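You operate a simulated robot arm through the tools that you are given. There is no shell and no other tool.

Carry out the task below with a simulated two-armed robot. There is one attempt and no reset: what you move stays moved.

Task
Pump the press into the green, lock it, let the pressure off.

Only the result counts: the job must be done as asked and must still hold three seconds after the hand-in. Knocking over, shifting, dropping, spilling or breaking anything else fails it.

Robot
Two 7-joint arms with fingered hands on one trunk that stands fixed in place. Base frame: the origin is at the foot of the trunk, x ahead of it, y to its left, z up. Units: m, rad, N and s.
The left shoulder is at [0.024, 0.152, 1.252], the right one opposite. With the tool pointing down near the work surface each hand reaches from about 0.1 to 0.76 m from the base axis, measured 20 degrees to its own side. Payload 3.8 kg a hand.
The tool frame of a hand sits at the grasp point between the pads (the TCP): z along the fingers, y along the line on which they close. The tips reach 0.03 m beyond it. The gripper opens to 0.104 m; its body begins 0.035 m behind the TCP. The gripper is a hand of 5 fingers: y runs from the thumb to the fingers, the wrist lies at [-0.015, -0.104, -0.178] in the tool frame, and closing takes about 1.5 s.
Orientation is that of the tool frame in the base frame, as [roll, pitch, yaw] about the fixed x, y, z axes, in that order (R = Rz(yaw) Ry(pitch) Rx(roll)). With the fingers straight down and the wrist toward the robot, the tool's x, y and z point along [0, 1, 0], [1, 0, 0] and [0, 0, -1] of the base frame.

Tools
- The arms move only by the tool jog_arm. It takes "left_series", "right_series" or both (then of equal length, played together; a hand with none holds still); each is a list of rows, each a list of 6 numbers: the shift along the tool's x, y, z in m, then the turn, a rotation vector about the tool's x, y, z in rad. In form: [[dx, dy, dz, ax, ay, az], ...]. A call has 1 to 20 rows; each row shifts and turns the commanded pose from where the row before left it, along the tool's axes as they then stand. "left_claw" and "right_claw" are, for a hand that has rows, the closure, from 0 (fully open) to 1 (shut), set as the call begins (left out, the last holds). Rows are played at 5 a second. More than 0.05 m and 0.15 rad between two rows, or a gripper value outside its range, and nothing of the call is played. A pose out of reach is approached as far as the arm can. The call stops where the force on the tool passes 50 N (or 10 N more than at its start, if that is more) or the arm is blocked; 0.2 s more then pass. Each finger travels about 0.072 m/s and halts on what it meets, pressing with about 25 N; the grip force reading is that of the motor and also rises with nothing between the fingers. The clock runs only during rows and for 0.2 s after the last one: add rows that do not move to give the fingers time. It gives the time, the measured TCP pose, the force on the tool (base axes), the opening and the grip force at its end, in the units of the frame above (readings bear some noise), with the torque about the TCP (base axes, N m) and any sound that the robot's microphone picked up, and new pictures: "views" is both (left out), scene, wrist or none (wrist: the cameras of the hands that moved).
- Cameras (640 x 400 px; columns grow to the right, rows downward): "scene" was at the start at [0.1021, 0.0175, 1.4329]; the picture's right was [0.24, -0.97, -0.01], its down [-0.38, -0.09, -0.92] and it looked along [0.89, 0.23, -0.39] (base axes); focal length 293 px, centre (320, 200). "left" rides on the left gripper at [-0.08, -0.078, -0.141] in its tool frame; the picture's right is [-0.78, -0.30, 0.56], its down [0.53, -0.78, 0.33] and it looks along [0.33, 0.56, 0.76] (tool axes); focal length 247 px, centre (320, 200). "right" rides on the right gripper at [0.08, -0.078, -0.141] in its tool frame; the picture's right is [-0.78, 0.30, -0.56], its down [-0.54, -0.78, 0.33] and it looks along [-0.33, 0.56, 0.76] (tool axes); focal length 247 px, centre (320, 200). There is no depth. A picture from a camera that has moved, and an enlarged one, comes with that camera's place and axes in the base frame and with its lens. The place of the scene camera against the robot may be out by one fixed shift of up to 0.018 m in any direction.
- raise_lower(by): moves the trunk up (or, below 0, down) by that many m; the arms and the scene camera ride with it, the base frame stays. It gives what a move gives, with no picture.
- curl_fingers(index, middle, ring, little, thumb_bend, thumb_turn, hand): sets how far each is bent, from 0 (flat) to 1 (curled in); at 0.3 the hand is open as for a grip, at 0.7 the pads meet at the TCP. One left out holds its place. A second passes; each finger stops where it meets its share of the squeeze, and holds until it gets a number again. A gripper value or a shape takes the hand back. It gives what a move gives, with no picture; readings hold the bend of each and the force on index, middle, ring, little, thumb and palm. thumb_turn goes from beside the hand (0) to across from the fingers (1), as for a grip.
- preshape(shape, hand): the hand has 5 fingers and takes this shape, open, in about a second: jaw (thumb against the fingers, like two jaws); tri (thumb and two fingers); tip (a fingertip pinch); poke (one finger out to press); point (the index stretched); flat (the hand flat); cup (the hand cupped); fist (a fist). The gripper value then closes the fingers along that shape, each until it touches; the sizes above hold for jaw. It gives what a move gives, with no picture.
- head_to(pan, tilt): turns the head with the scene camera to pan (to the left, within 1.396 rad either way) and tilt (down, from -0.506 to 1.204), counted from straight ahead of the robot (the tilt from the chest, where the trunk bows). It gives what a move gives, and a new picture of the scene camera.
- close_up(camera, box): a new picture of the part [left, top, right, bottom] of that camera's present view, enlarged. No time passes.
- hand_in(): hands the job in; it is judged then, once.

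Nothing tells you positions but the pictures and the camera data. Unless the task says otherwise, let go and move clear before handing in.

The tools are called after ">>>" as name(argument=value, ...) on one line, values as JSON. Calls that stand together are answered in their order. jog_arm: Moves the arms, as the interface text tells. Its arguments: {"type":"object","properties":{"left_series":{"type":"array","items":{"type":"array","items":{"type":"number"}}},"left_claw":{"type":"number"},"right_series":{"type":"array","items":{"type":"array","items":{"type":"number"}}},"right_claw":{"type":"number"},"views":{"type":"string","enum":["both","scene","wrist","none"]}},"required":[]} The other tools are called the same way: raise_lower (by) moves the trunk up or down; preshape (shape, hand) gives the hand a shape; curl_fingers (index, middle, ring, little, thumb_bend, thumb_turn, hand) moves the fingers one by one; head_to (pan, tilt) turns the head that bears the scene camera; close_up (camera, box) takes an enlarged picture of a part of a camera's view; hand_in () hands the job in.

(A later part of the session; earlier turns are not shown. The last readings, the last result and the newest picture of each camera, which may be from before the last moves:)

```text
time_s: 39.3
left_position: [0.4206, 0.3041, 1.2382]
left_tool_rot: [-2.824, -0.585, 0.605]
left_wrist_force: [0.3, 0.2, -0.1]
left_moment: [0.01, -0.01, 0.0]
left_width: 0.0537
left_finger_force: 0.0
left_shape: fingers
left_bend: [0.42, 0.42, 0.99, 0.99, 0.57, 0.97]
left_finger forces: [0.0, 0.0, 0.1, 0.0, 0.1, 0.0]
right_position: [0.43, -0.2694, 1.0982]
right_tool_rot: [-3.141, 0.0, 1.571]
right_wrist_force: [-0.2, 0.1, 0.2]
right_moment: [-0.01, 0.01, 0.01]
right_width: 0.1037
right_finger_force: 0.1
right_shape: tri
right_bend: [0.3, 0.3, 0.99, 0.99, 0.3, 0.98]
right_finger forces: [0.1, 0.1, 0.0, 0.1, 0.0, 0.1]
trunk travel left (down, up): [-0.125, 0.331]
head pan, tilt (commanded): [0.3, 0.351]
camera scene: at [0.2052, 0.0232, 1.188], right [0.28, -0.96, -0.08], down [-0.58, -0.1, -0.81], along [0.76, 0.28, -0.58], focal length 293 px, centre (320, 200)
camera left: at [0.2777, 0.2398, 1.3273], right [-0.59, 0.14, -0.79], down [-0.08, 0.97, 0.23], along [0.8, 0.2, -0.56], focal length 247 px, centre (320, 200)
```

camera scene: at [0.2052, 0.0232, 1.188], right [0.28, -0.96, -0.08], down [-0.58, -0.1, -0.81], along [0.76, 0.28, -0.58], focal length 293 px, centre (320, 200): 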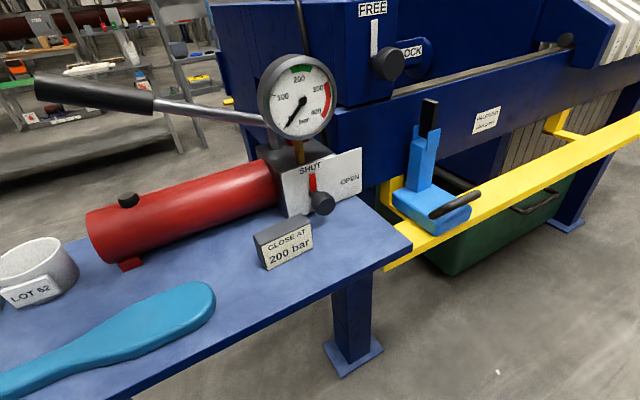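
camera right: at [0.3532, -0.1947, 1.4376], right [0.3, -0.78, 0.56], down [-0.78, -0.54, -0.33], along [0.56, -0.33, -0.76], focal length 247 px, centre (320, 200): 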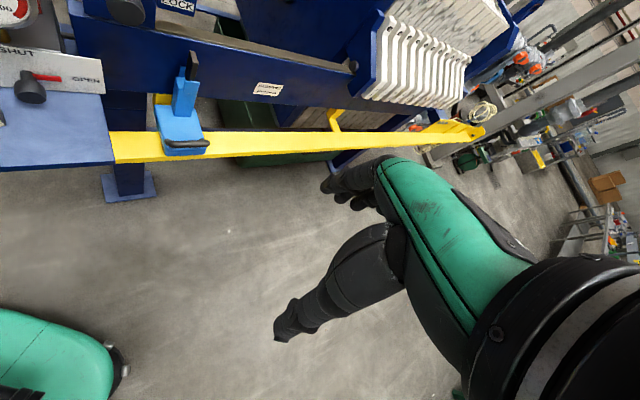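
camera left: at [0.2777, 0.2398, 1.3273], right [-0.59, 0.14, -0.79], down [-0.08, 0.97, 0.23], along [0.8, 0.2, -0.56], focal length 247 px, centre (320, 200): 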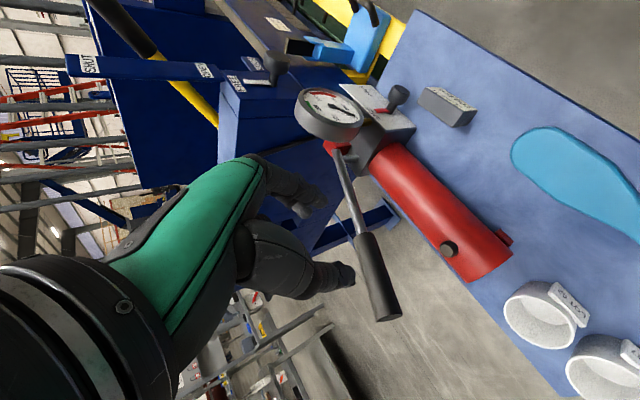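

The lever is well seen now: the grip runs from about [0.54, 0.38, 1.08] to [0.477, 0.469, 1.103]. I'll turn the left hand so its fingers point down with the closing direction across the lever, and open it in jaw shape.

>>> jog_arm(left_series=[[0, 0, 0, -0.0089, -0.0206, -0.142], [0, 0, 0, -0.0089, -0.0206, -0.142], [0, 0, 0, -0.0089, -0.0206, -0.142], [0, 0, 0, -0.0089, -0.0206, -0.142], [0, 0, 0, -0.0089, -0.0206, -0.142], [0, 0, 0, -0.0089, -0.0206, -0.142], [0, 0, 0, -0.0089, -0.0206, -0.142], [0, 0, 0, -0.0089, -0.0206, -0.142], [0, 0, 0, -0.0089, -0.0206, -0.142], [0, 0, 0, -0.0089, -0.0206, -0.142], [0, 0, 0, -0.0089, -0.0206, -0.142], [0, 0, 0, -0.0089, -0.0206, -0.142]], views="none")

>>> preshape(hand="left", shape="jaw")

>>> head_to(pan=0.55, tilt=0.15)

>>> close_up(camera="left", box=[0, 0, 640, 400])

```text
time_s: 41.9
left_position: [0.4213, 0.3007, 1.2397]
left_tool_rot: [2.619, 0.002, 2.36]
left_wrist_force: [0.5, -0.3, 0.3]
left_moment: [0.0, -0.02, -0.01]
left_width: 0.0536
left_finger_force: 0.1
left_shape: fingers
left_bend: [0.42, 0.42, 0.99, 0.99, 0.57, 0.97]
left_finger forces: [0.0, 0.0, 0.1, 0.0, 0.0, 0.0]
right_position: [0.4313, -0.2702, 1.0978]
right_tool_rot: [-3.14, 0.001, 1.572]
right_wrist_force: [0.4, 0.0, 0.4]
right_moment: [0.01, 0.01, 0.0]
right_width: 0.1039
right_finger_force: 0.0
right_shape: tri
right_bend: [0.3, 0.3, 0.99, 0.99, 0.3, 0.98]
right_finger forces: [0.0, 0.1, 0.1, 0.0, 0.1, 0.1]
trunk travel left (down, up): [-0.125, 0.331]
head pan, tilt (commanded): [0.3, 0.351]
```

```text
time_s: 42.8
left_position: [0.42, 0.3016, 1.2394]
left_tool_rot: [2.62, 0.0, 2.358]
left_wrist_force: [0.3, -0.2, 0.0]
left_moment: [-0.01, 0.02, 0.0]
left_width: 0.1036
left_finger_force: 0.0
left_shape: jaw
left_bend: [0.3, 0.3, 0.3, 0.3, 0.3, 0.97]
left_finger forces: [0.0, 0.0, 0.1, 0.0, 0.0, 0.0]
right_position: [0.43, -0.2707, 1.0976]
right_tool_rot: [-3.14, 0.0, 1.572]
right_wrist_force: [0.0, 0.9, 0.6]
right_moment: [-0.01, 0.01, -0.03]
right_width: 0.1035
right_finger_force: 0.0
right_shape: tri
right_bend: [0.3, 0.3, 0.99, 0.99, 0.3, 0.98]
right_finger forces: [0.1, 0.0, 0.1, 0.0, 0.0, 0.0]
trunk travel left (down, up): [-0.125, 0.331]
head pan, tilt (commanded): [0.3, 0.351]
```

```text
time_s: 43.6
left_position: [0.4212, 0.3008, 1.2396]
left_tool_rot: [2.619, -0.001, 2.359]
left_wrist_force: [0.7, -0.6, 0.1]
left_moment: [0.01, 0.0, 0.01]
left_width: 0.1037
left_finger_force: 0.1
left_shape: jaw
left_bend: [0.3, 0.3, 0.3, 0.3, 0.3, 0.97]
left_finger forces: [0.0, 0.0, 0.1, 0.0, 0.0, 0.0]
right_position: [0.4309, -0.2704, 1.0975]
right_tool_rot: [-3.141, -0.001, 1.57]
right_wrist_force: [-0.3, -1.0, 0.2]
right_moment: [0.02, 0.0, -0.01]
right_width: 0.1037
right_finger_force: 0.1
right_shape: tri
right_bend: [0.3, 0.3, 0.99, 0.99, 0.3, 0.98]
right_finger forces: [0.1, 0.1, 0.1, 0.0, 0.0, 0.0]
trunk travel left (down, up): [-0.125, 0.331]
head pan, tilt (commanded): [0.55, 0.15]
camera scene: at [0.2015, 0.0432, 1.2086], right [0.5, -0.85, -0.15], down [-0.4, -0.08, -0.91], along [0.77, 0.52, -0.38], focal length 293 px, centre (320, 200)
```

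scene: 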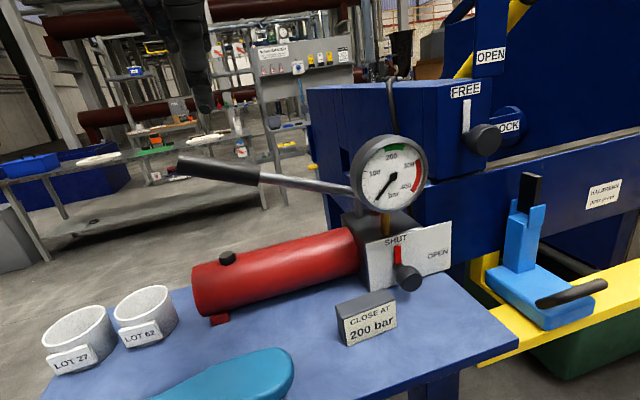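

```text
1.00 times, centred on (320, 200) of left (not enlarged: the box is as wide or as high as the picture)
camera zoom: at [0.3805, 0.1482, 1.3239], right [0.56, -0.53, -0.63], down [-0.74, 0.02, -0.68], along [0.37, 0.85, -0.38], focal length 247 px, centre (320, 200)
```

zoom: 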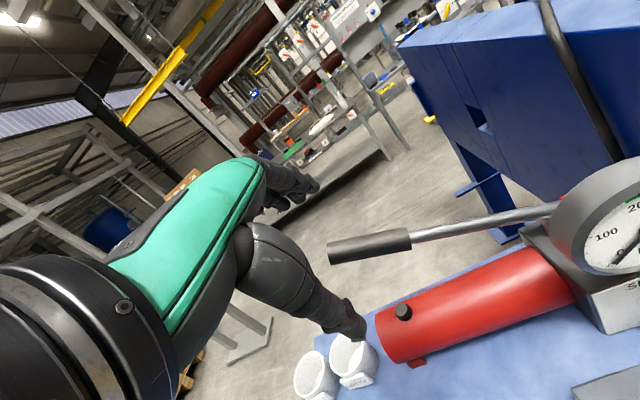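

The lever appears exactly where I computed it, with its grip centre at [0.508, 0.425, 1.091]. I'm moving to a 10 cm standoff above it, with the hand tilted to match the lever's slope.

>>> jog_arm(left_series=[[0, 0, 0, 0, 0.12, 0], [0, 0, 0, 0, 0.12, 0], [-0.0075, 0.0183, 0.0346, 0, 0, 0], [-0.0075, 0.0183, 0.0346, 0, 0, 0], [-0.0075, 0.0183, 0.0346, 0, 0, 0]], views="both")

```text
time_s: 44.8
left_position: [0.491, 0.3761, 1.1741]
left_tool_rot: [2.61, -0.206, 2.477]
left_wrist_force: [0.6, -0.1, -0.6]
left_moment: [-0.03, 0.02, 0.0]
left_width: 0.1037
left_finger_force: 0.1
left_shape: jaw
left_bend: [0.3, 0.3, 0.3, 0.3, 0.3, 0.97]
left_finger forces: [0.1, 0.0, 0.0, 0.0, 0.0, 0.0]
right_position: [0.4317, -0.2692, 1.0978]
right_tool_rot: [-3.139, -0.001, 1.573]
right_wrist_force: [0.4, -0.2, 0.5]
right_moment: [0.0, 0.0, -0.01]
right_width: 0.1038
right_finger_force: 0.1
right_shape: tri
right_bend: [0.3, 0.3, 0.99, 0.99, 0.3, 0.98]
right_finger forces: [0.0, 0.0, 0.0, 0.1, 0.0, 0.0]
trunk travel left (down, up): [-0.125, 0.331]
head pan, tilt (commanded): [0.55, 0.15]
camera scene: at [0.2025, 0.0441, 1.2083], right [0.5, -0.85, -0.15], down [-0.4, -0.08, -0.91], along [0.77, 0.52, -0.38], focal length 293 px, centre (320, 200)
camera left: at [0.4805, 0.2081, 1.2382], right [0.51, -0.37, -0.78], down [-0.83, 0.01, -0.56], along [0.21, 0.93, -0.3], focal length 247 px, centre (320, 200)
```

scene: 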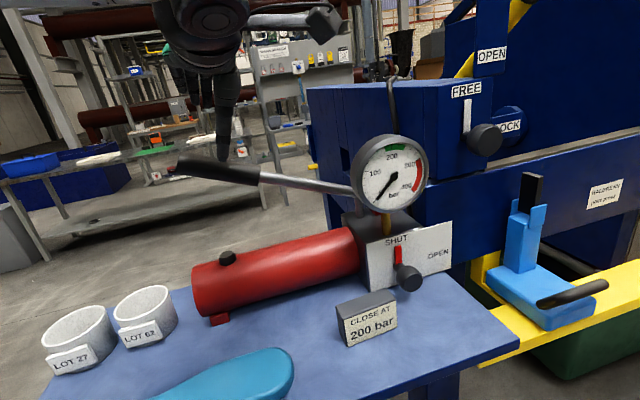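
left: 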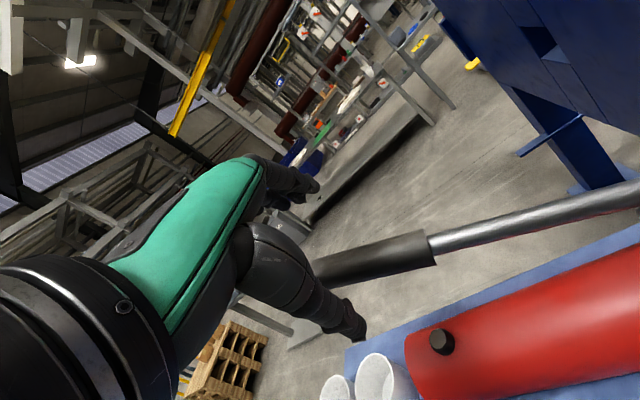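

Prediction and picture agree. I'm moving in along the fingers so the lever passes between thumb and fingers.

>>> jog_arm(left_series=[[0, 0, 0.03, 0, 0, 0], [0, 0, 0.03, 0, 0, 0], [0, 0, 0.02, 0, 0, 0], [0, 0, 0.015, 0, 0, 0]], views="both")

>>> close_up(camera="scene", box=[120, 100, 440, 300])

```text
time_s: 45.8
left_position: [0.5056, 0.4233, 1.0928]
left_tool_rot: [2.608, -0.207, 2.478]
left_wrist_force: [0.8, 0.6, -0.3]
left_moment: [-0.02, 0.0, 0.05]
left_width: 0.1038
left_finger_force: 0.0
left_shape: jaw
left_bend: [0.3, 0.3, 0.3, 0.3, 0.3, 0.97]
left_finger forces: [0.0, 0.1, 0.1, 0.1, 0.0, 0.0]
right_position: [0.4308, -0.2703, 1.098]
right_tool_rot: [-3.14, 0.003, 1.572]
right_wrist_force: [-0.9, 0.0, -0.5]
right_moment: [-0.02, 0.0, 0.01]
right_width: 0.1037
right_finger_force: 0.0
right_shape: tri
right_bend: [0.3, 0.3, 0.99, 0.99, 0.3, 0.98]
right_finger forces: [0.1, 0.0, 0.0, 0.0, 0.0, 0.0]
trunk travel left (down, up): [-0.125, 0.331]
head pan, tilt (commanded): [0.55, 0.15]
camera scene: at [0.2018, 0.0438, 1.2085], right [0.5, -0.85, -0.15], down [-0.4, -0.08, -0.91], along [0.77, 0.52, -0.38], focal length 293 px, centre (320, 200)
camera left: at [0.4963, 0.2564, 1.158], right [0.51, -0.37, -0.78], down [-0.83, 0.01, -0.56], along [0.21, 0.93, -0.3], focal length 247 px, centre (320, 200)
```

scene: 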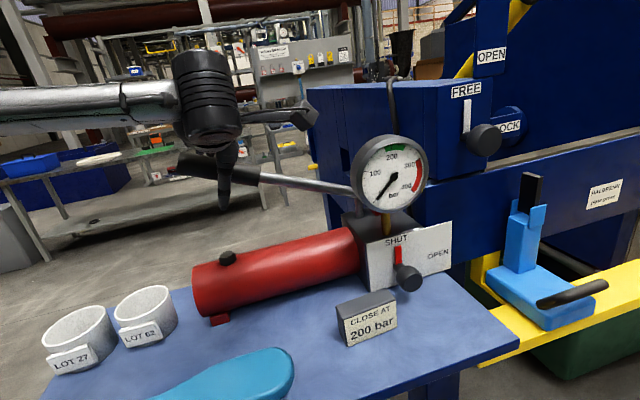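
left: 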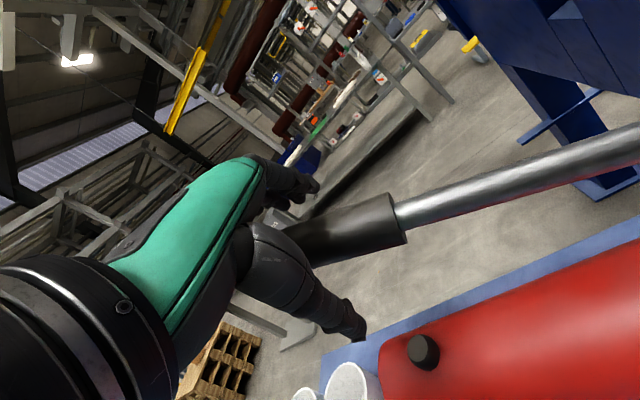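

```text
2.00 times, centred on (280, 200) of scene
camera zoom: at [0.2018, 0.0438, 1.2085], right [0.5, -0.85, -0.15], down [-0.4, -0.08, -0.91], along [0.77, 0.52, -0.38], focal length 587 px, centre (400, 200)
```

zoom: 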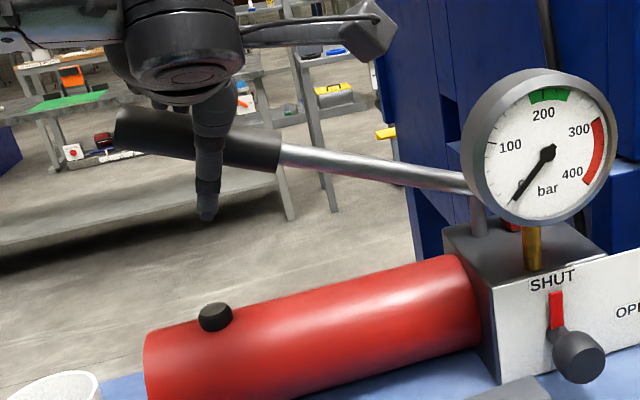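

The lever lies between thumb and fingers. I'm closing the hand on the grip.

>>> jog_arm(left_series=[[0, 0, 0, 0, 0, 0], [0, 0, 0, 0, 0, 0], [0, 0, 0, 0, 0, 0], [0, 0, 0, 0, 0, 0], [0, 0, 0, 0, 0, 0], [0, 0, 0, 0, 0, 0], [0, 0, 0, 0, 0, 0]], left_claw=1.0, views="both")

>>> close_up(camera="scene", box=[120, 100, 440, 300])

```text
time_s: 47.4
left_position: [0.5061, 0.4236, 1.0933]
left_tool_rot: [2.611, -0.209, 2.479]
left_wrist_force: [-1.4, 1.6, -9.5]
left_moment: [0.03, 0.12, -0.14]
left_width: 0.0236
left_finger_force: 24.6
left_shape: jaw
left_bend: [0.73, 0.6, 0.53, 0.43, 0.75, 1.0]
left_finger forces: [9.7, 4.3, 2.5, 1.5, 23.1, 0.0]
right_position: [0.4318, -0.2699, 1.0963]
right_tool_rot: [-3.14, 0.001, 1.57]
right_wrist_force: [0.0, -0.1, -0.1]
right_moment: [0.0, 0.0, -0.02]
right_width: 0.1036
right_finger_force: 0.0
right_shape: tri
right_bend: [0.3, 0.3, 0.99, 0.99, 0.3, 0.98]
right_finger forces: [0.0, 0.0, 0.1, 0.0, 0.1, 0.0]
trunk travel left (down, up): [-0.125, 0.331]
head pan, tilt (commanded): [0.55, 0.15]
camera scene: at [0.2022, 0.0444, 1.2084], right [0.5, -0.85, -0.15], down [-0.4, -0.08, -0.91], along [0.77, 0.52, -0.38], focal length 293 px, centre (320, 200)
camera left: at [0.4966, 0.2569, 1.1575], right [0.51, -0.37, -0.78], down [-0.83, 0.01, -0.55], along [0.21, 0.93, -0.3], focal length 247 px, centre (320, 200)
```

scene: 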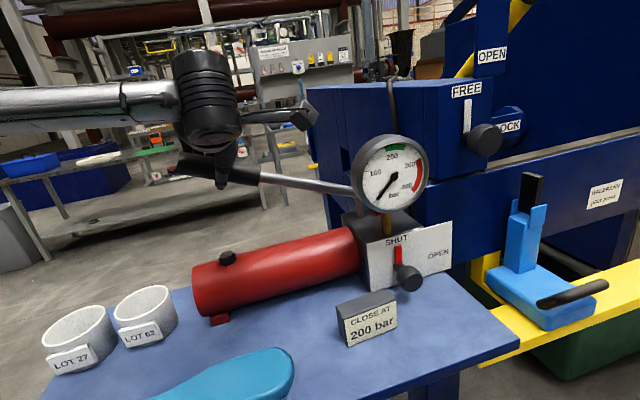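
left: 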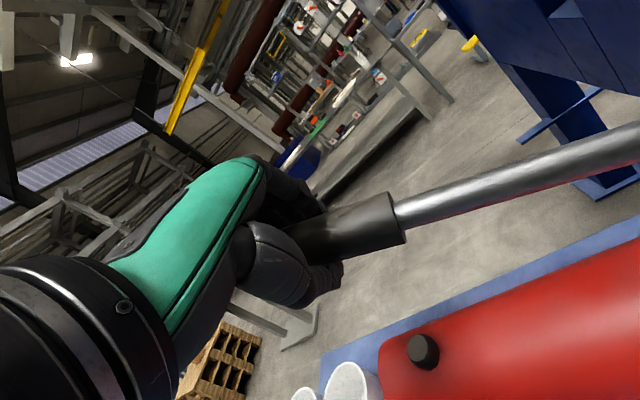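

```text
2.00 times, centred on (280, 200) of scene
camera zoom: at [0.2022, 0.0444, 1.2084], right [0.5, -0.85, -0.15], down [-0.4, -0.08, -0.91], along [0.77, 0.52, -0.38], focal length 587 px, centre (400, 200)
```

zoom: 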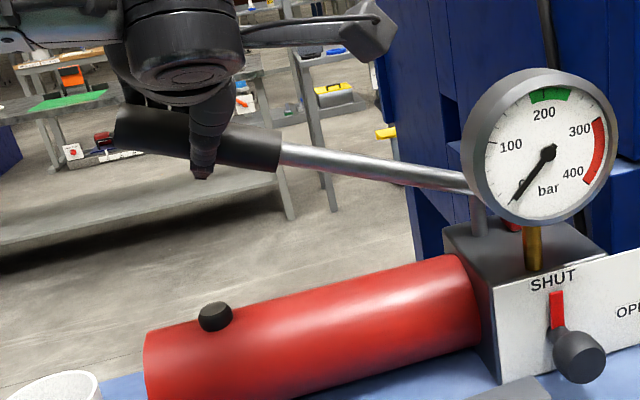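

The grip is firm. I'm starting a downstroke of about 17°, following the lever's arc, and will watch the force and gauge.

>>> jog_arm(left_series=[[0.0002, -0.0112, 0.02, 0.0119, -0.0866, -0.0486], [0.0002, -0.0112, 0.02, 0.0119, -0.0866, -0.0486], [0.0002, -0.0112, 0.02, 0.0119, -0.0866, -0.0486]], views="scene")

>>> close_up(camera="scene", box=[120, 100, 440, 300])

```text
time_s: 48.2
left_position: [0.4971, 0.4317, 1.0282]
left_tool_rot: [2.643, 0.095, 2.483]
left_wrist_force: [-12.7, 17.0, 5.6]
left_moment: [0.26, 0.33, 0.01]
left_width: 0.0219
left_finger_force: 25.2
left_shape: jaw
left_bend: [0.74, 0.73, 0.55, 0.4, 0.78, 1.0]
left_finger forces: [11.2, 2.2, 3.0, 7.0, 15.8, 0.0]
right_position: [0.4281, -0.2669, 1.1002]
right_tool_rot: [3.14, 0.003, 1.571]
right_wrist_force: [-0.9, -0.5, -0.2]
right_moment: [-0.05, -0.02, 0.03]
right_width: 0.1038
right_finger_force: 0.2
right_shape: tri
right_bend: [0.3, 0.3, 0.99, 0.99, 0.3, 0.98]
right_finger forces: [0.0, 0.0, 0.0, 0.0, 0.1, 0.0]
trunk travel left (down, up): [-0.125, 0.331]
head pan, tilt (commanded): [0.55, 0.15]
camera scene: at [0.198, 0.0475, 1.2092], right [0.5, -0.85, -0.14], down [-0.4, -0.08, -0.91], along [0.77, 0.52, -0.38], focal length 293 px, centre (320, 200)
```

scene: 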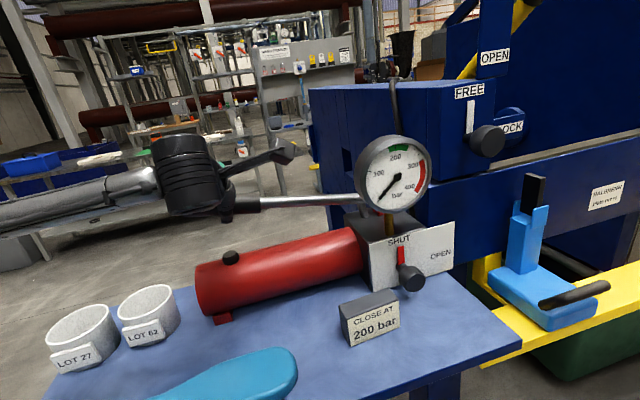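

```text
2.00 times, centred on (280, 200) of scene
camera zoom: at [0.198, 0.0475, 1.2092], right [0.5, -0.85, -0.14], down [-0.4, -0.08, -0.91], along [0.77, 0.52, -0.38], focal length 587 px, centre (400, 200)
```

zoom: 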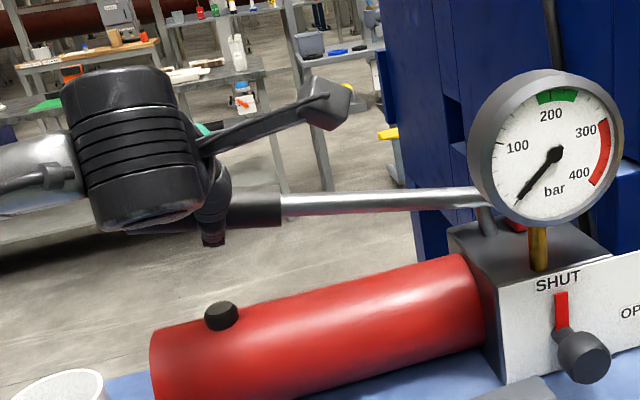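

The lever follows and the valve holds; the gauge is still near zero. There's a mild outward pull of about 21 N along the lever, so I'm adding a small outward correction and continuing the downstroke.

>>> jog_arm(left_series=[[0.004, -0.0112, 0.02, 0.0119, -0.0866, -0.0486], [0.001, -0.0112, 0.02, 0.0119, -0.0866, -0.0486]], views="scene")

>>> close_up(camera="scene", box=[120, 100, 440, 300])

```text
time_s: 48.8
left_position: [0.4971, 0.4326, 0.9841]
left_tool_rot: [2.658, 0.295, 2.489]
left_wrist_force: [-10.3, 26.6, 17.5]
left_moment: [0.87, 0.68, -0.15]
left_width: 0.0217
left_finger_force: 25.0
left_shape: jaw
left_bend: [0.74, 0.73, 0.54, 0.37, 0.79, 1.0]
left_finger forces: [14.1, 2.2, 3.6, 17.0, 15.4, 0.0]
right_position: [0.4274, -0.2677, 1.1007]
right_tool_rot: [3.138, 0.001, 1.572]
right_wrist_force: [0.5, 0.4, -0.3]
right_moment: [0.0, 0.02, 0.03]
right_width: 0.1038
right_finger_force: 0.3
right_shape: tri
right_bend: [0.3, 0.3, 0.99, 0.99, 0.3, 0.98]
right_finger forces: [0.0, 0.0, 0.0, 0.1, 0.0, 0.1]
trunk travel left (down, up): [-0.125, 0.331]
head pan, tilt (commanded): [0.55, 0.15]
camera scene: at [0.1973, 0.0461, 1.2098], right [0.5, -0.85, -0.14], down [-0.4, -0.08, -0.91], along [0.77, 0.52, -0.38], focal length 293 px, centre (320, 200)
```

scene: 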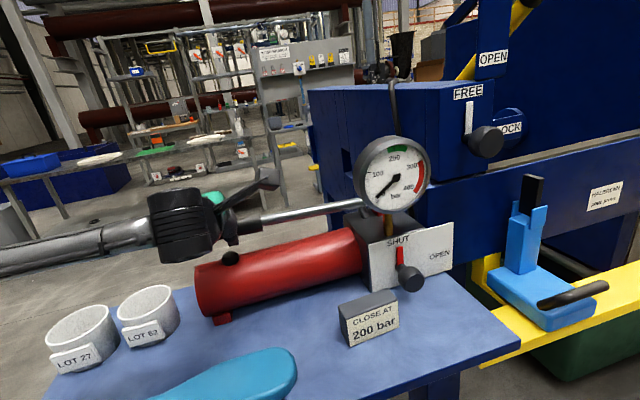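

```text
2.00 times, centred on (280, 200) of scene
camera zoom: at [0.1973, 0.0461, 1.2098], right [0.5, -0.85, -0.14], down [-0.4, -0.08, -0.91], along [0.77, 0.52, -0.38], focal length 587 px, centre (400, 200)
```

zoom: 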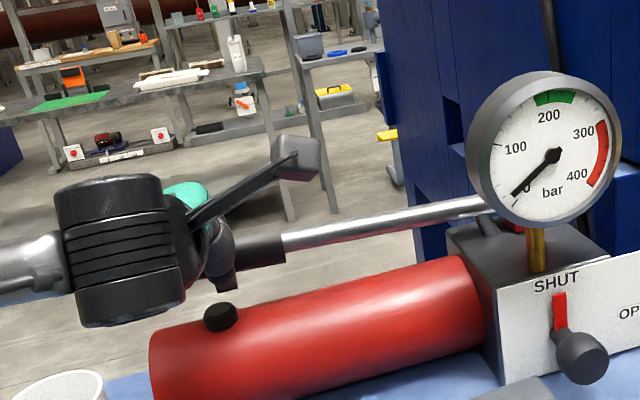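

Pumping works: the gauge rose to about 15 bar with this stroke. I don't want to go lower because the fingers come close to the red cylinder. Now I'm lifting the lever back up and past its starting angle to find a longer stroke.

>>> jog_arm(left_series=[[-0.0035, 0.0109, -0.02, -0.0119, 0.0866, 0.0486], [-0.0035, 0.0109, -0.02, -0.0119, 0.0866, 0.0486], [-0.0035, 0.0109, -0.02, -0.0119, 0.0866, 0.0486], [-0.0035, 0.0109, -0.02, -0.0119, 0.0866, 0.0486], [-0.0035, 0.0109, -0.02, -0.0119, 0.0866, 0.0486]], views="scene")

>>> close_up(camera="scene", box=[120, 100, 440, 300])

```text
time_s: 50.0
left_position: [0.5107, 0.4244, 1.0825]
left_tool_rot: [2.629, -0.227, 2.476]
left_wrist_force: [-5.3, 2.9, -27.6]
left_moment: [0.05, 0.12, -0.08]
left_width: 0.021
left_finger_force: 24.9
left_shape: jaw
left_bend: [0.74, 0.74, 0.62, 0.44, 0.77, 1.0]
left_finger forces: [9.0, 0.0, 1.6, 0.4, 26.2, 0.0]
right_position: [0.4342, -0.268, 1.0964]
right_tool_rot: [-3.135, 0.004, 1.572]
right_wrist_force: [1.3, 0.8, 0.0]
right_moment: [0.03, 0.02, 0.01]
right_width: 0.1036
right_finger_force: 0.1
right_shape: tri
right_bend: [0.3, 0.3, 0.99, 0.99, 0.3, 0.98]
right_finger forces: [0.1, 0.0, 0.0, 0.0, 0.0, 0.0]
trunk travel left (down, up): [-0.125, 0.331]
head pan, tilt (commanded): [0.55, 0.15]
camera scene: at [0.2055, 0.0464, 1.2068], right [0.5, -0.85, -0.15], down [-0.41, -0.08, -0.91], along [0.76, 0.52, -0.39], focal length 293 px, centre (320, 200)
```

scene: 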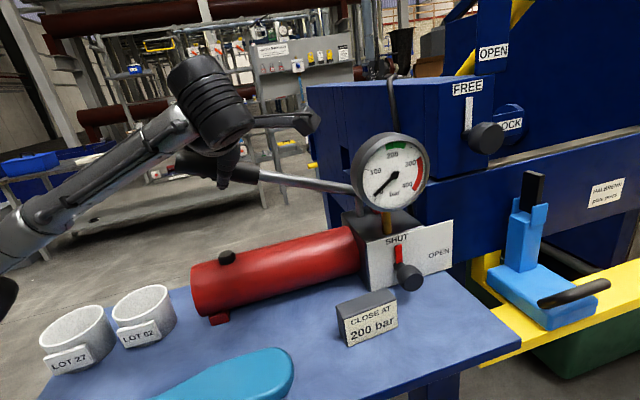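

```text
2.00 times, centred on (280, 200) of scene
camera zoom: at [0.2055, 0.0464, 1.2068], right [0.5, -0.85, -0.15], down [-0.41, -0.08, -0.91], along [0.76, 0.52, -0.39], focal length 587 px, centre (400, 200)
```

zoom: 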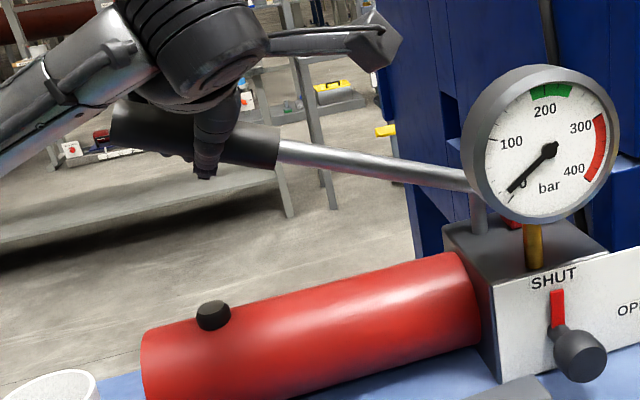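

The start angle is the lever's upper stop (it pushes back at 28 N). So a stroke runs from about +15° to about −13°, and pressure is holding at about 15 bar. I'll now do a full down-up stroke with a corrected path.

>>> jog_arm(left_series=[[0.0015, -0.0112, 0.02, 0.0119, -0.0866, -0.0486], [0.0015, -0.0112, 0.02, 0.0119, -0.0866, -0.0486], [0.002, -0.0112, 0.02, 0.0119, -0.0866, -0.0486], [0.003, -0.0112, 0.02, 0.0119, -0.0866, -0.0486], [0.003, -0.0112, 0.02, 0.0119, -0.0866, -0.0486]], views="none")

>>> close_up(camera="scene", box=[120, 100, 440, 300])

>>> jog_arm(left_series=[[-0.0044, 0.0105, -0.0192, -0.0114, 0.0831, 0.0467], [-0.0044, 0.0105, -0.0192, -0.0114, 0.0831, 0.0467], [-0.0044, 0.0105, -0.0192, -0.0114, 0.0831, 0.0467], [-0.0044, 0.0105, -0.0192, -0.0114, 0.0831, 0.0467], [-0.0044, 0.0105, -0.0192, -0.0114, 0.0831, 0.0467]], views="none")

>>> close_up(camera="scene", box=[120, 100, 440, 300])

```text
time_s: 51.2
left_position: [0.4958, 0.4349, 0.9826]
left_tool_rot: [2.663, 0.292, 2.487]
left_wrist_force: [1.2, 21.9, 11.4]
left_moment: [1.03, 0.88, -0.19]
left_width: 0.0205
left_finger_force: 24.4
left_shape: jaw
left_bend: [0.74, 0.74, 0.56, 0.35, 0.79, 1.0]
left_finger forces: [14.2, 0.8, 3.7, 21.7, 17.9, 0.1]
right_position: [0.4294, -0.2675, 1.0987]
right_tool_rot: [3.141, 0.001, 1.571]
right_wrist_force: [-0.8, -0.3, -0.1]
right_moment: [0.0, 0.0, -0.01]
right_width: 0.104
right_finger_force: 0.0
right_shape: tri
right_bend: [0.3, 0.3, 0.99, 0.99, 0.3, 0.98]
right_finger forces: [0.1, 0.1, 0.0, 0.0, 0.0, 0.0]
trunk travel left (down, up): [-0.125, 0.331]
head pan, tilt (commanded): [0.55, 0.15]
```

```text
2.00 times, centred on (280, 200) of scene
camera zoom: at [0.1998, 0.0469, 1.2092], right [0.5, -0.85, -0.14], down [-0.4, -0.08, -0.91], along [0.77, 0.52, -0.38], focal length 587 px, centre (400, 200)
```

zoom: 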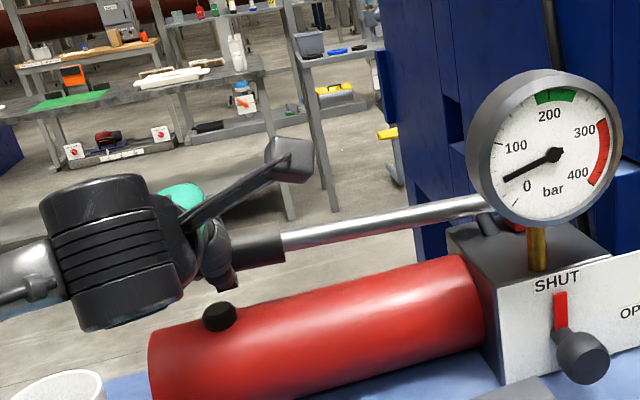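

```text
time_s: 52.4
left_position: [0.5093, 0.4243, 1.0806]
left_tool_rot: [2.63, -0.204, 2.472]
left_wrist_force: [-1.1, 2.6, -24.6]
left_moment: [-0.12, 0.23, -0.12]
left_width: 0.0213
left_finger_force: 25.1
left_shape: jaw
left_bend: [0.74, 0.74, 0.62, 0.42, 0.79, 1.0]
left_finger forces: [10.4, 0.0, 2.5, 0.9, 22.3, 0.1]
right_position: [0.435, -0.2677, 1.0952]
right_tool_rot: [-3.135, 0.002, 1.571]
right_wrist_force: [1.0, -0.5, -0.1]
right_moment: [-0.02, 0.04, 0.03]
right_width: 0.1034
right_finger_force: 0.0
right_shape: tri
right_bend: [0.3, 0.3, 0.99, 0.99, 0.3, 0.98]
right_finger forces: [0.0, 0.0, 0.1, 0.0, 0.1, 0.0]
trunk travel left (down, up): [-0.125, 0.331]
head pan, tilt (commanded): [0.55, 0.15]
```

```text
2.00 times, centred on (280, 200) of scene
camera zoom: at [0.2057, 0.0475, 1.2066], right [0.5, -0.85, -0.15], down [-0.41, -0.08, -0.91], along [0.76, 0.51, -0.39], focal length 587 px, centre (400, 200)
```

zoom: 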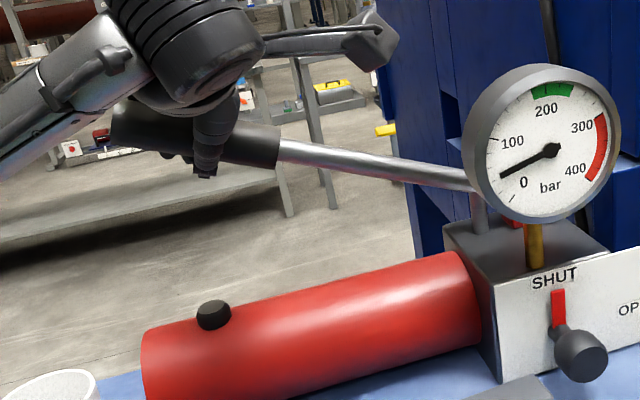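

The second stroke took it to about 50 bar and the pressure holds. I'm doing two more full strokes, then checking again.

>>> jog_arm(left_series=[[0.0015, -0.0112, 0.02, 0.0119, -0.0866, -0.0486], [0.0015, -0.0112, 0.02, 0.0119, -0.0866, -0.0486], [0.002, -0.0112, 0.02, 0.0119, -0.0866, -0.0486], [0.003, -0.0112, 0.02, 0.0119, -0.0866, -0.0486], [0.003, -0.0112, 0.02, 0.0119, -0.0866, -0.0486], [-0.0045, 0.0107, -0.0196, -0.0117, 0.0849, 0.0476], [-0.0045, 0.0107, -0.0196, -0.0117, 0.0849, 0.0476], [-0.0045, 0.0107, -0.0196, -0.0117, 0.0849, 0.0476], [-0.0045, 0.0107, -0.0196, -0.0117, 0.0849, 0.0476], [-0.0045, 0.0107, -0.0196, -0.0117, 0.0849, 0.0476]], views="none")

>>> close_up(camera="scene", box=[120, 100, 440, 300])

```text
time_s: 54.6
left_position: [0.5097, 0.4263, 1.0809]
left_tool_rot: [2.628, -0.193, 2.473]
left_wrist_force: [-0.9, 0.8, -21.8]
left_moment: [-0.14, 0.25, -0.15]
left_width: 0.0206
left_finger_force: 25.1
left_shape: jaw
left_bend: [0.74, 0.74, 0.62, 0.42, 0.79, 1.0]
left_finger forces: [10.5, 0.1, 2.6, 1.4, 21.3, 0.0]
right_position: [0.4343, -0.2678, 1.096]
right_tool_rot: [-3.134, 0.004, 1.572]
right_wrist_force: [0.1, 0.5, 0.2]
right_moment: [-0.01, 0.04, 0.02]
right_width: 0.1035
right_finger_force: 0.1
right_shape: tri
right_bend: [0.3, 0.3, 0.99, 0.99, 0.3, 0.98]
right_finger forces: [0.0, 0.1, 0.0, 0.0, 0.0, 0.1]
trunk travel left (down, up): [-0.125, 0.331]
head pan, tilt (commanded): [0.55, 0.15]
```

```text
2.00 times, centred on (280, 200) of scene
camera zoom: at [0.2056, 0.0472, 1.2068], right [0.5, -0.85, -0.15], down [-0.41, -0.08, -0.91], along [0.76, 0.51, -0.39], focal length 587 px, centre (400, 200)
```

zoom: 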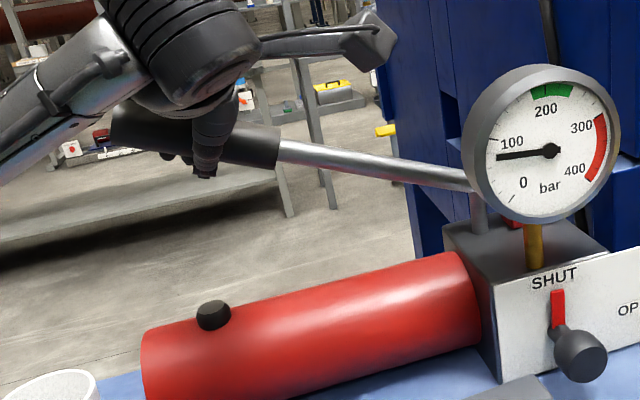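

Gauge is about 72 bar. Next stroke, and then I'll hold still for a few seconds to see whether the pressure leaks.

>>> jog_arm(left_series=[[0.0015, -0.0112, 0.02, 0.0119, -0.0866, -0.0486], [0.0015, -0.0112, 0.02, 0.0119, -0.0866, -0.0486], [0.002, -0.0112, 0.02, 0.0119, -0.0866, -0.0486], [0.003, -0.0112, 0.02, 0.0119, -0.0866, -0.0486], [0.003, -0.0112, 0.02, 0.0119, -0.0866, -0.0486], [-0.0045, 0.0107, -0.0196, -0.0117, 0.0849, 0.0476], [-0.0045, 0.0107, -0.0196, -0.0117, 0.0849, 0.0476], [-0.0045, 0.0107, -0.0196, -0.0117, 0.0849, 0.0476], [-0.0045, 0.0107, -0.0196, -0.0117, 0.0849, 0.0476], [-0.0045, 0.0107, -0.0196, -0.0117, 0.0849, 0.0476]], views="none")

>>> close_up(camera="scene", box=[330, 120, 450, 220])

>>> jog_arm(left_series=[[0, 0, 0, 0, 0, 0], [0, 0, 0, 0, 0, 0], [0, 0, 0, 0, 0, 0], [0, 0, 0, 0, 0, 0], [0, 0, 0, 0, 0, 0], [0, 0, 0, 0, 0, 0], [0, 0, 0, 0, 0, 0], [0, 0, 0, 0, 0, 0], [0, 0, 0, 0, 0, 0], [0, 0, 0, 0, 0, 0], [0, 0, 0, 0, 0, 0], [0, 0, 0, 0, 0, 0], [0, 0, 0, 0, 0, 0], [0, 0, 0, 0, 0, 0], [0, 0, 0, 0, 0, 0], [0, 0, 0, 0, 0, 0], [0, 0, 0, 0, 0, 0], [0, 0, 0, 0, 0, 0], [0, 0, 0, 0, 0, 0], [0, 0, 0, 0, 0, 0]], views="none")

>>> close_up(camera="scene", box=[330, 120, 450, 220])

```text
time_s: 56.8
left_position: [0.5098, 0.4257, 1.0786]
left_tool_rot: [2.626, -0.18, 2.471]
left_wrist_force: [-1.5, 2.1, -19.9]
left_moment: [-0.17, 0.27, -0.19]
left_width: 0.0212
left_finger_force: 24.7
left_shape: jaw
left_bend: [0.74, 0.74, 0.62, 0.41, 0.8, 1.0]
left_finger forces: [10.2, 0.0, 3.1, 2.0, 20.8, 0.0]
right_position: [0.434, -0.2678, 1.0967]
right_tool_rot: [-3.136, 0.004, 1.57]
right_wrist_force: [-0.4, 0.7, 0.3]
right_moment: [-0.04, -0.01, -0.03]
right_width: 0.1036
right_finger_force: 0.1
right_shape: tri
right_bend: [0.3, 0.3, 0.99, 0.99, 0.3, 0.98]
right_finger forces: [0.1, 0.1, 0.0, 0.0, 0.0, 0.0]
trunk travel left (down, up): [-0.125, 0.331]
head pan, tilt (commanded): [0.55, 0.15]
```

```text
4.00 times, centred on (390, 170) of scene
camera zoom: at [0.205, 0.0467, 1.207], right [0.5, -0.85, -0.15], down [-0.41, -0.08, -0.91], along [0.77, 0.52, -0.39], focal length 1173 px, centre (40, 320)
```

zoom: 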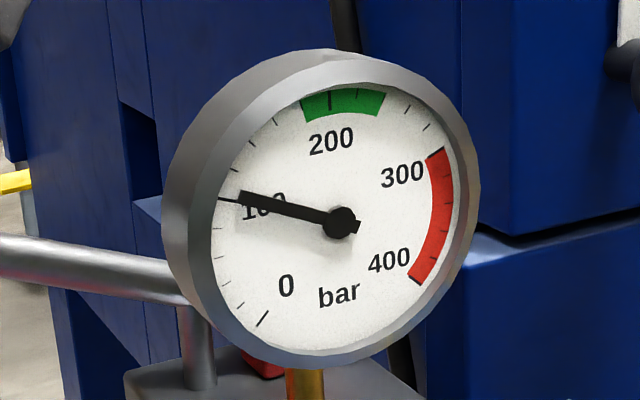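

```text
time_s: 61.0
left_position: [0.5103, 0.4266, 1.0821]
left_tool_rot: [2.62, -0.174, 2.474]
left_wrist_force: [2.0, 4.3, -31.6]
left_moment: [-0.1, 0.23, -0.39]
left_width: 0.0219
left_finger_force: 24.4
left_shape: jaw
left_bend: [0.74, 0.74, 0.65, 0.43, 0.78, 1.0]
left_finger forces: [8.6, 0.1, 5.3, 2.6, 26.2, 0.1]
right_position: [0.4345, -0.2676, 1.0974]
right_tool_rot: [-3.137, 0.004, 1.571]
right_wrist_force: [-0.3, 0.0, -0.4]
right_moment: [0.02, 0.03, 0.01]
right_width: 0.1036
right_finger_force: 0.0
right_shape: tri
right_bend: [0.3, 0.3, 0.99, 0.99, 0.3, 0.98]
right_finger forces: [0.1, 0.0, 0.0, 0.0, 0.0, 0.0]
trunk travel left (down, up): [-0.125, 0.331]
head pan, tilt (commanded): [0.55, 0.15]
```

```text
4.00 times, centred on (390, 170) of scene
camera zoom: at [0.2054, 0.0469, 1.2076], right [0.5, -0.85, -0.15], down [-0.41, -0.08, -0.91], along [0.77, 0.52, -0.39], focal length 1173 px, centre (40, 320)
```

zoom: 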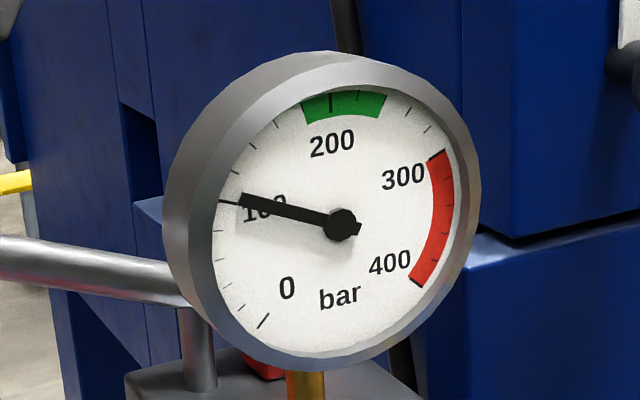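

The gauge reads 100 bar and held steady for four seconds, so there is no noticeable leak. The green runs from about 180 to 240. Two more strokes.

>>> jog_arm(left_series=[[0.0015, -0.0112, 0.02, 0.0119, -0.0866, -0.0486], [0.0015, -0.0112, 0.02, 0.0119, -0.0866, -0.0486], [0.002, -0.0112, 0.02, 0.0119, -0.0866, -0.0486], [0.003, -0.0112, 0.02, 0.0119, -0.0866, -0.0486], [0.003, -0.0112, 0.02, 0.0119, -0.0866, -0.0486], [-0.0044, 0.0105, -0.0192, -0.0114, 0.0831, 0.0467], [-0.0044, 0.0105, -0.0192, -0.0114, 0.0831, 0.0467], [-0.0044, 0.0105, -0.0192, -0.0114, 0.0831, 0.0467], [-0.0044, 0.0105, -0.0192, -0.0114, 0.0831, 0.0467], [-0.0044, 0.0105, -0.0192, -0.0114, 0.0831, 0.0467]], views="none")

>>> close_up(camera="scene", box=[330, 120, 450, 220])

>>> jog_arm(left_series=[[0.0015, -0.0112, 0.02, 0.0119, -0.0866, -0.0486], [0.0015, -0.0112, 0.02, 0.0119, -0.0866, -0.0486], [0.002, -0.0112, 0.02, 0.0119, -0.0866, -0.0486], [0.003, -0.0112, 0.02, 0.0119, -0.0866, -0.0486], [0.003, -0.0112, 0.02, 0.0119, -0.0866, -0.0486], [-0.0044, 0.0105, -0.0192, -0.0114, 0.0831, 0.0467], [-0.0044, 0.0105, -0.0192, -0.0114, 0.0831, 0.0467], [-0.0044, 0.0105, -0.0192, -0.0114, 0.0831, 0.0467], [-0.0044, 0.0105, -0.0192, -0.0114, 0.0831, 0.0467], [-0.0044, 0.0105, -0.0192, -0.0114, 0.0831, 0.0467]], views="none")

>>> close_up(camera="scene", box=[330, 120, 450, 220])

```text
time_s: 63.2
left_position: [0.51, 0.4242, 1.0779]
left_tool_rot: [2.62, -0.157, 2.471]
left_wrist_force: [6.0, 1.7, -8.3]
left_moment: [-0.15, 0.31, -0.44]
left_width: 0.0209
left_finger_force: 25.1
left_shape: jaw
left_bend: [0.74, 0.74, 0.61, 0.39, 0.8, 1.0]
left_finger forces: [10.6, 0.0, 4.4, 5.2, 18.3, 0.0]
right_position: [0.4329, -0.2689, 1.0963]
right_tool_rot: [-3.137, 0.001, 1.572]
right_wrist_force: [-0.1, 0.2, -0.2]
right_moment: [-0.02, -0.03, -0.01]
right_width: 0.1037
right_finger_force: 0.0
right_shape: tri
right_bend: [0.3, 0.3, 0.99, 0.99, 0.3, 0.98]
right_finger forces: [0.0, 0.0, 0.0, 0.1, 0.0, 0.1]
trunk travel left (down, up): [-0.125, 0.331]
head pan, tilt (commanded): [0.55, 0.15]
```

```text
4.00 times, centred on (390, 170) of scene
camera zoom: at [0.2048, 0.0445, 1.2076], right [0.5, -0.85, -0.15], down [-0.4, -0.08, -0.91], along [0.77, 0.52, -0.39], focal length 1173 px, centre (40, 320)
```

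zoom: 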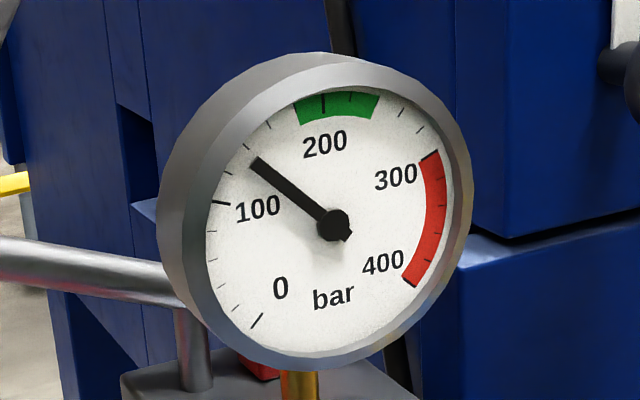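

```text
time_s: 65.4
left_position: [0.5088, 0.425, 1.0763]
left_tool_rot: [2.62, -0.134, 2.467]
left_wrist_force: [14.5, 3.5, -2.2]
left_moment: [-0.15, 0.55, -0.68]
left_width: 0.021
left_finger_force: 25.3
left_shape: jaw
left_bend: [0.74, 0.74, 0.6, 0.38, 0.81, 1.0]
left_finger forces: [11.8, 0.1, 5.0, 9.1, 14.1, 0.0]
right_position: [0.4359, -0.2694, 1.0963]
right_tool_rot: [-3.138, -0.001, 1.571]
right_wrist_force: [-0.3, -0.3, 0.1]
right_moment: [-0.01, -0.02, -0.02]
right_width: 0.1038
right_finger_force: 0.0
right_shape: tri
right_bend: [0.3, 0.3, 0.99, 0.99, 0.3, 0.98]
right_finger forces: [0.0, 0.0, 0.0, 0.0, 0.0, 0.1]
trunk travel left (down, up): [-0.125, 0.331]
head pan, tilt (commanded): [0.55, 0.15]
```

```text
4.00 times, centred on (390, 170) of scene
camera zoom: at [0.2054, 0.0434, 1.2078], right [0.5, -0.85, -0.15], down [-0.4, -0.08, -0.91], along [0.77, 0.52, -0.38], focal length 1173 px, centre (40, 320)
```

zoom: 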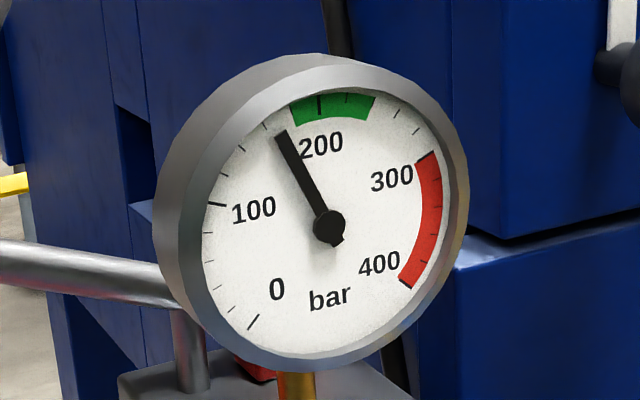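

The gauge is at about 167 bar. One more full stroke should bring it close to 200.

>>> jog_arm(left_series=[[0.0015, -0.0112, 0.02, 0.0119, -0.0866, -0.0486], [0.0015, -0.0112, 0.02, 0.0119, -0.0866, -0.0486], [0.002, -0.0112, 0.02, 0.0119, -0.0866, -0.0486], [0.003, -0.0112, 0.02, 0.0119, -0.0866, -0.0486], [0.003, -0.0112, 0.02, 0.0119, -0.0866, -0.0486]], views="none")

>>> close_up(camera="scene", box=[330, 120, 450, 220])

```text
time_s: 66.7
left_position: [0.5018, 0.4339, 0.9834]
left_tool_rot: [2.635, 0.359, 2.484]
left_wrist_force: [-16.9, 19.0, 18.8]
left_moment: [1.35, 1.39, -0.31]
left_width: 0.0204
left_finger_force: 25.3
left_shape: jaw
left_bend: [0.74, 0.74, 0.58, 0.27, 0.79, 1.0]
left_finger forces: [8.8, 0.1, 4.2, 32.0, 21.0, 0.1]
right_position: [0.4267, -0.271, 1.0991]
right_tool_rot: [3.139, 0.001, 1.571]
right_wrist_force: [-0.5, 1.1, 0.6]
right_moment: [0.01, 0.05, -0.02]
right_width: 0.1036
right_finger_force: 0.1
right_shape: tri
right_bend: [0.3, 0.3, 0.99, 0.99, 0.3, 0.98]
right_finger forces: [0.0, 0.0, 0.0, 0.0, 0.0, 0.0]
trunk travel left (down, up): [-0.125, 0.331]
head pan, tilt (commanded): [0.55, 0.15]
stopped in row 5 (left hand): the force on the tool passed its limit at 56 N (the readings are from after the stop); the commanded pose is now the measured one
```

```text
4.00 times, centred on (390, 170) of scene
camera zoom: at [0.1975, 0.0448, 1.2094], right [0.5, -0.85, -0.14], down [-0.4, -0.08, -0.91], along [0.77, 0.52, -0.38], focal length 1173 px, centre (40, 320)
```

zoom: 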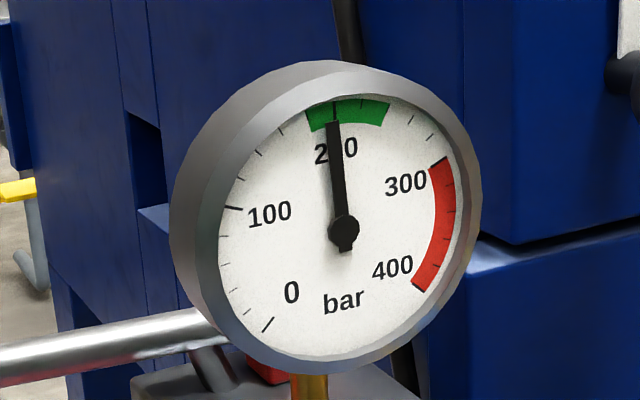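

The needle sits exactly on 200 bar, in the green. I'll lift the lever back to its rest position gently and check that the pressure holds.

>>> jog_arm(left_series=[[-0.0044, 0.0105, -0.0192, -0.0114, 0.0831, 0.0467], [-0.0044, 0.0105, -0.0192, -0.0114, 0.0831, 0.0467], [-0.0044, 0.0105, -0.0192, -0.0114, 0.0831, 0.0467], [-0.0044, 0.0105, -0.0192, -0.0114, 0.0831, 0.0467], [-0.0035, 0.0084, -0.0154, -0.0091, 0.0665, 0.0374]], views="both")

>>> close_up(camera="scene", box=[330, 120, 450, 220])

```text
time_s: 67.8
left_position: [0.5096, 0.4258, 1.0794]
left_tool_rot: [2.6, -0.111, 2.477]
left_wrist_force: [16.8, -5.3, -14.6]
left_moment: [-0.13, 0.69, -0.75]
left_width: 0.0216
left_finger_force: 25.3
left_shape: jaw
left_bend: [0.74, 0.74, 0.62, 0.39, 0.8, 1.0]
left_finger forces: [9.8, 0.0, 5.9, 9.2, 19.1, 0.0]
right_position: [0.4351, -0.2727, 1.0941]
right_tool_rot: [-3.134, -0.001, 1.57]
right_wrist_force: [0.1, 0.2, 0.6]
right_moment: [-0.02, -0.01, -0.02]
right_width: 0.1038
right_finger_force: 0.1
right_shape: tri
right_bend: [0.3, 0.3, 0.99, 0.99, 0.3, 0.98]
right_finger forces: [0.0, 0.0, 0.0, 0.0, 0.1, 0.1]
trunk travel left (down, up): [-0.125, 0.331]
head pan, tilt (commanded): [0.55, 0.15]
camera scene: at [0.207, 0.0431, 1.2072], right [0.5, -0.85, -0.15], down [-0.41, -0.08, -0.91], along [0.77, 0.52, -0.39], focal length 293 px, centre (320, 200)
camera left: at [0.4941, 0.2626, 1.1514], right [0.57, -0.41, -0.71], down [-0.78, -0.02, -0.62], along [0.24, 0.91, -0.33], focal length 247 px, centre (320, 200)
```

scene: 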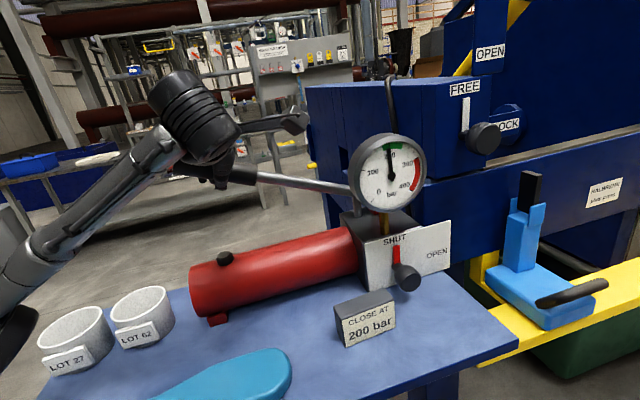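
left: 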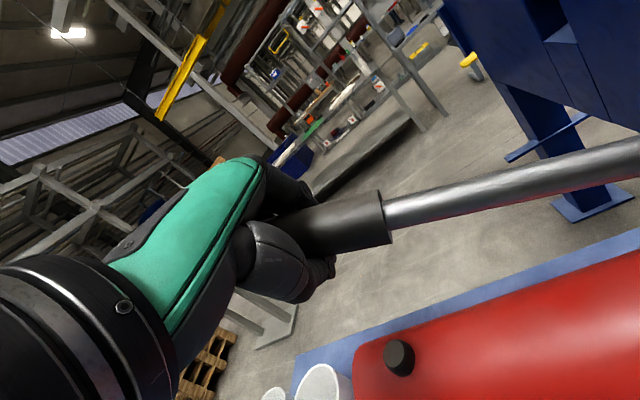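

```text
4.00 times, centred on (390, 170) of scene
camera zoom: at [0.207, 0.0431, 1.2072], right [0.5, -0.85, -0.15], down [-0.41, -0.08, -0.91], along [0.77, 0.52, -0.39], focal length 1173 px, centre (40, 320)
```

zoom: 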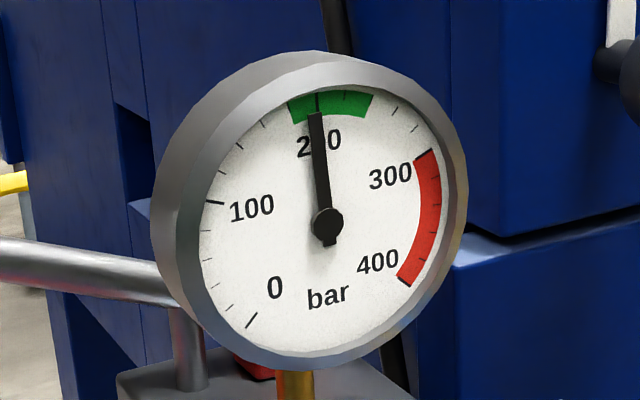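

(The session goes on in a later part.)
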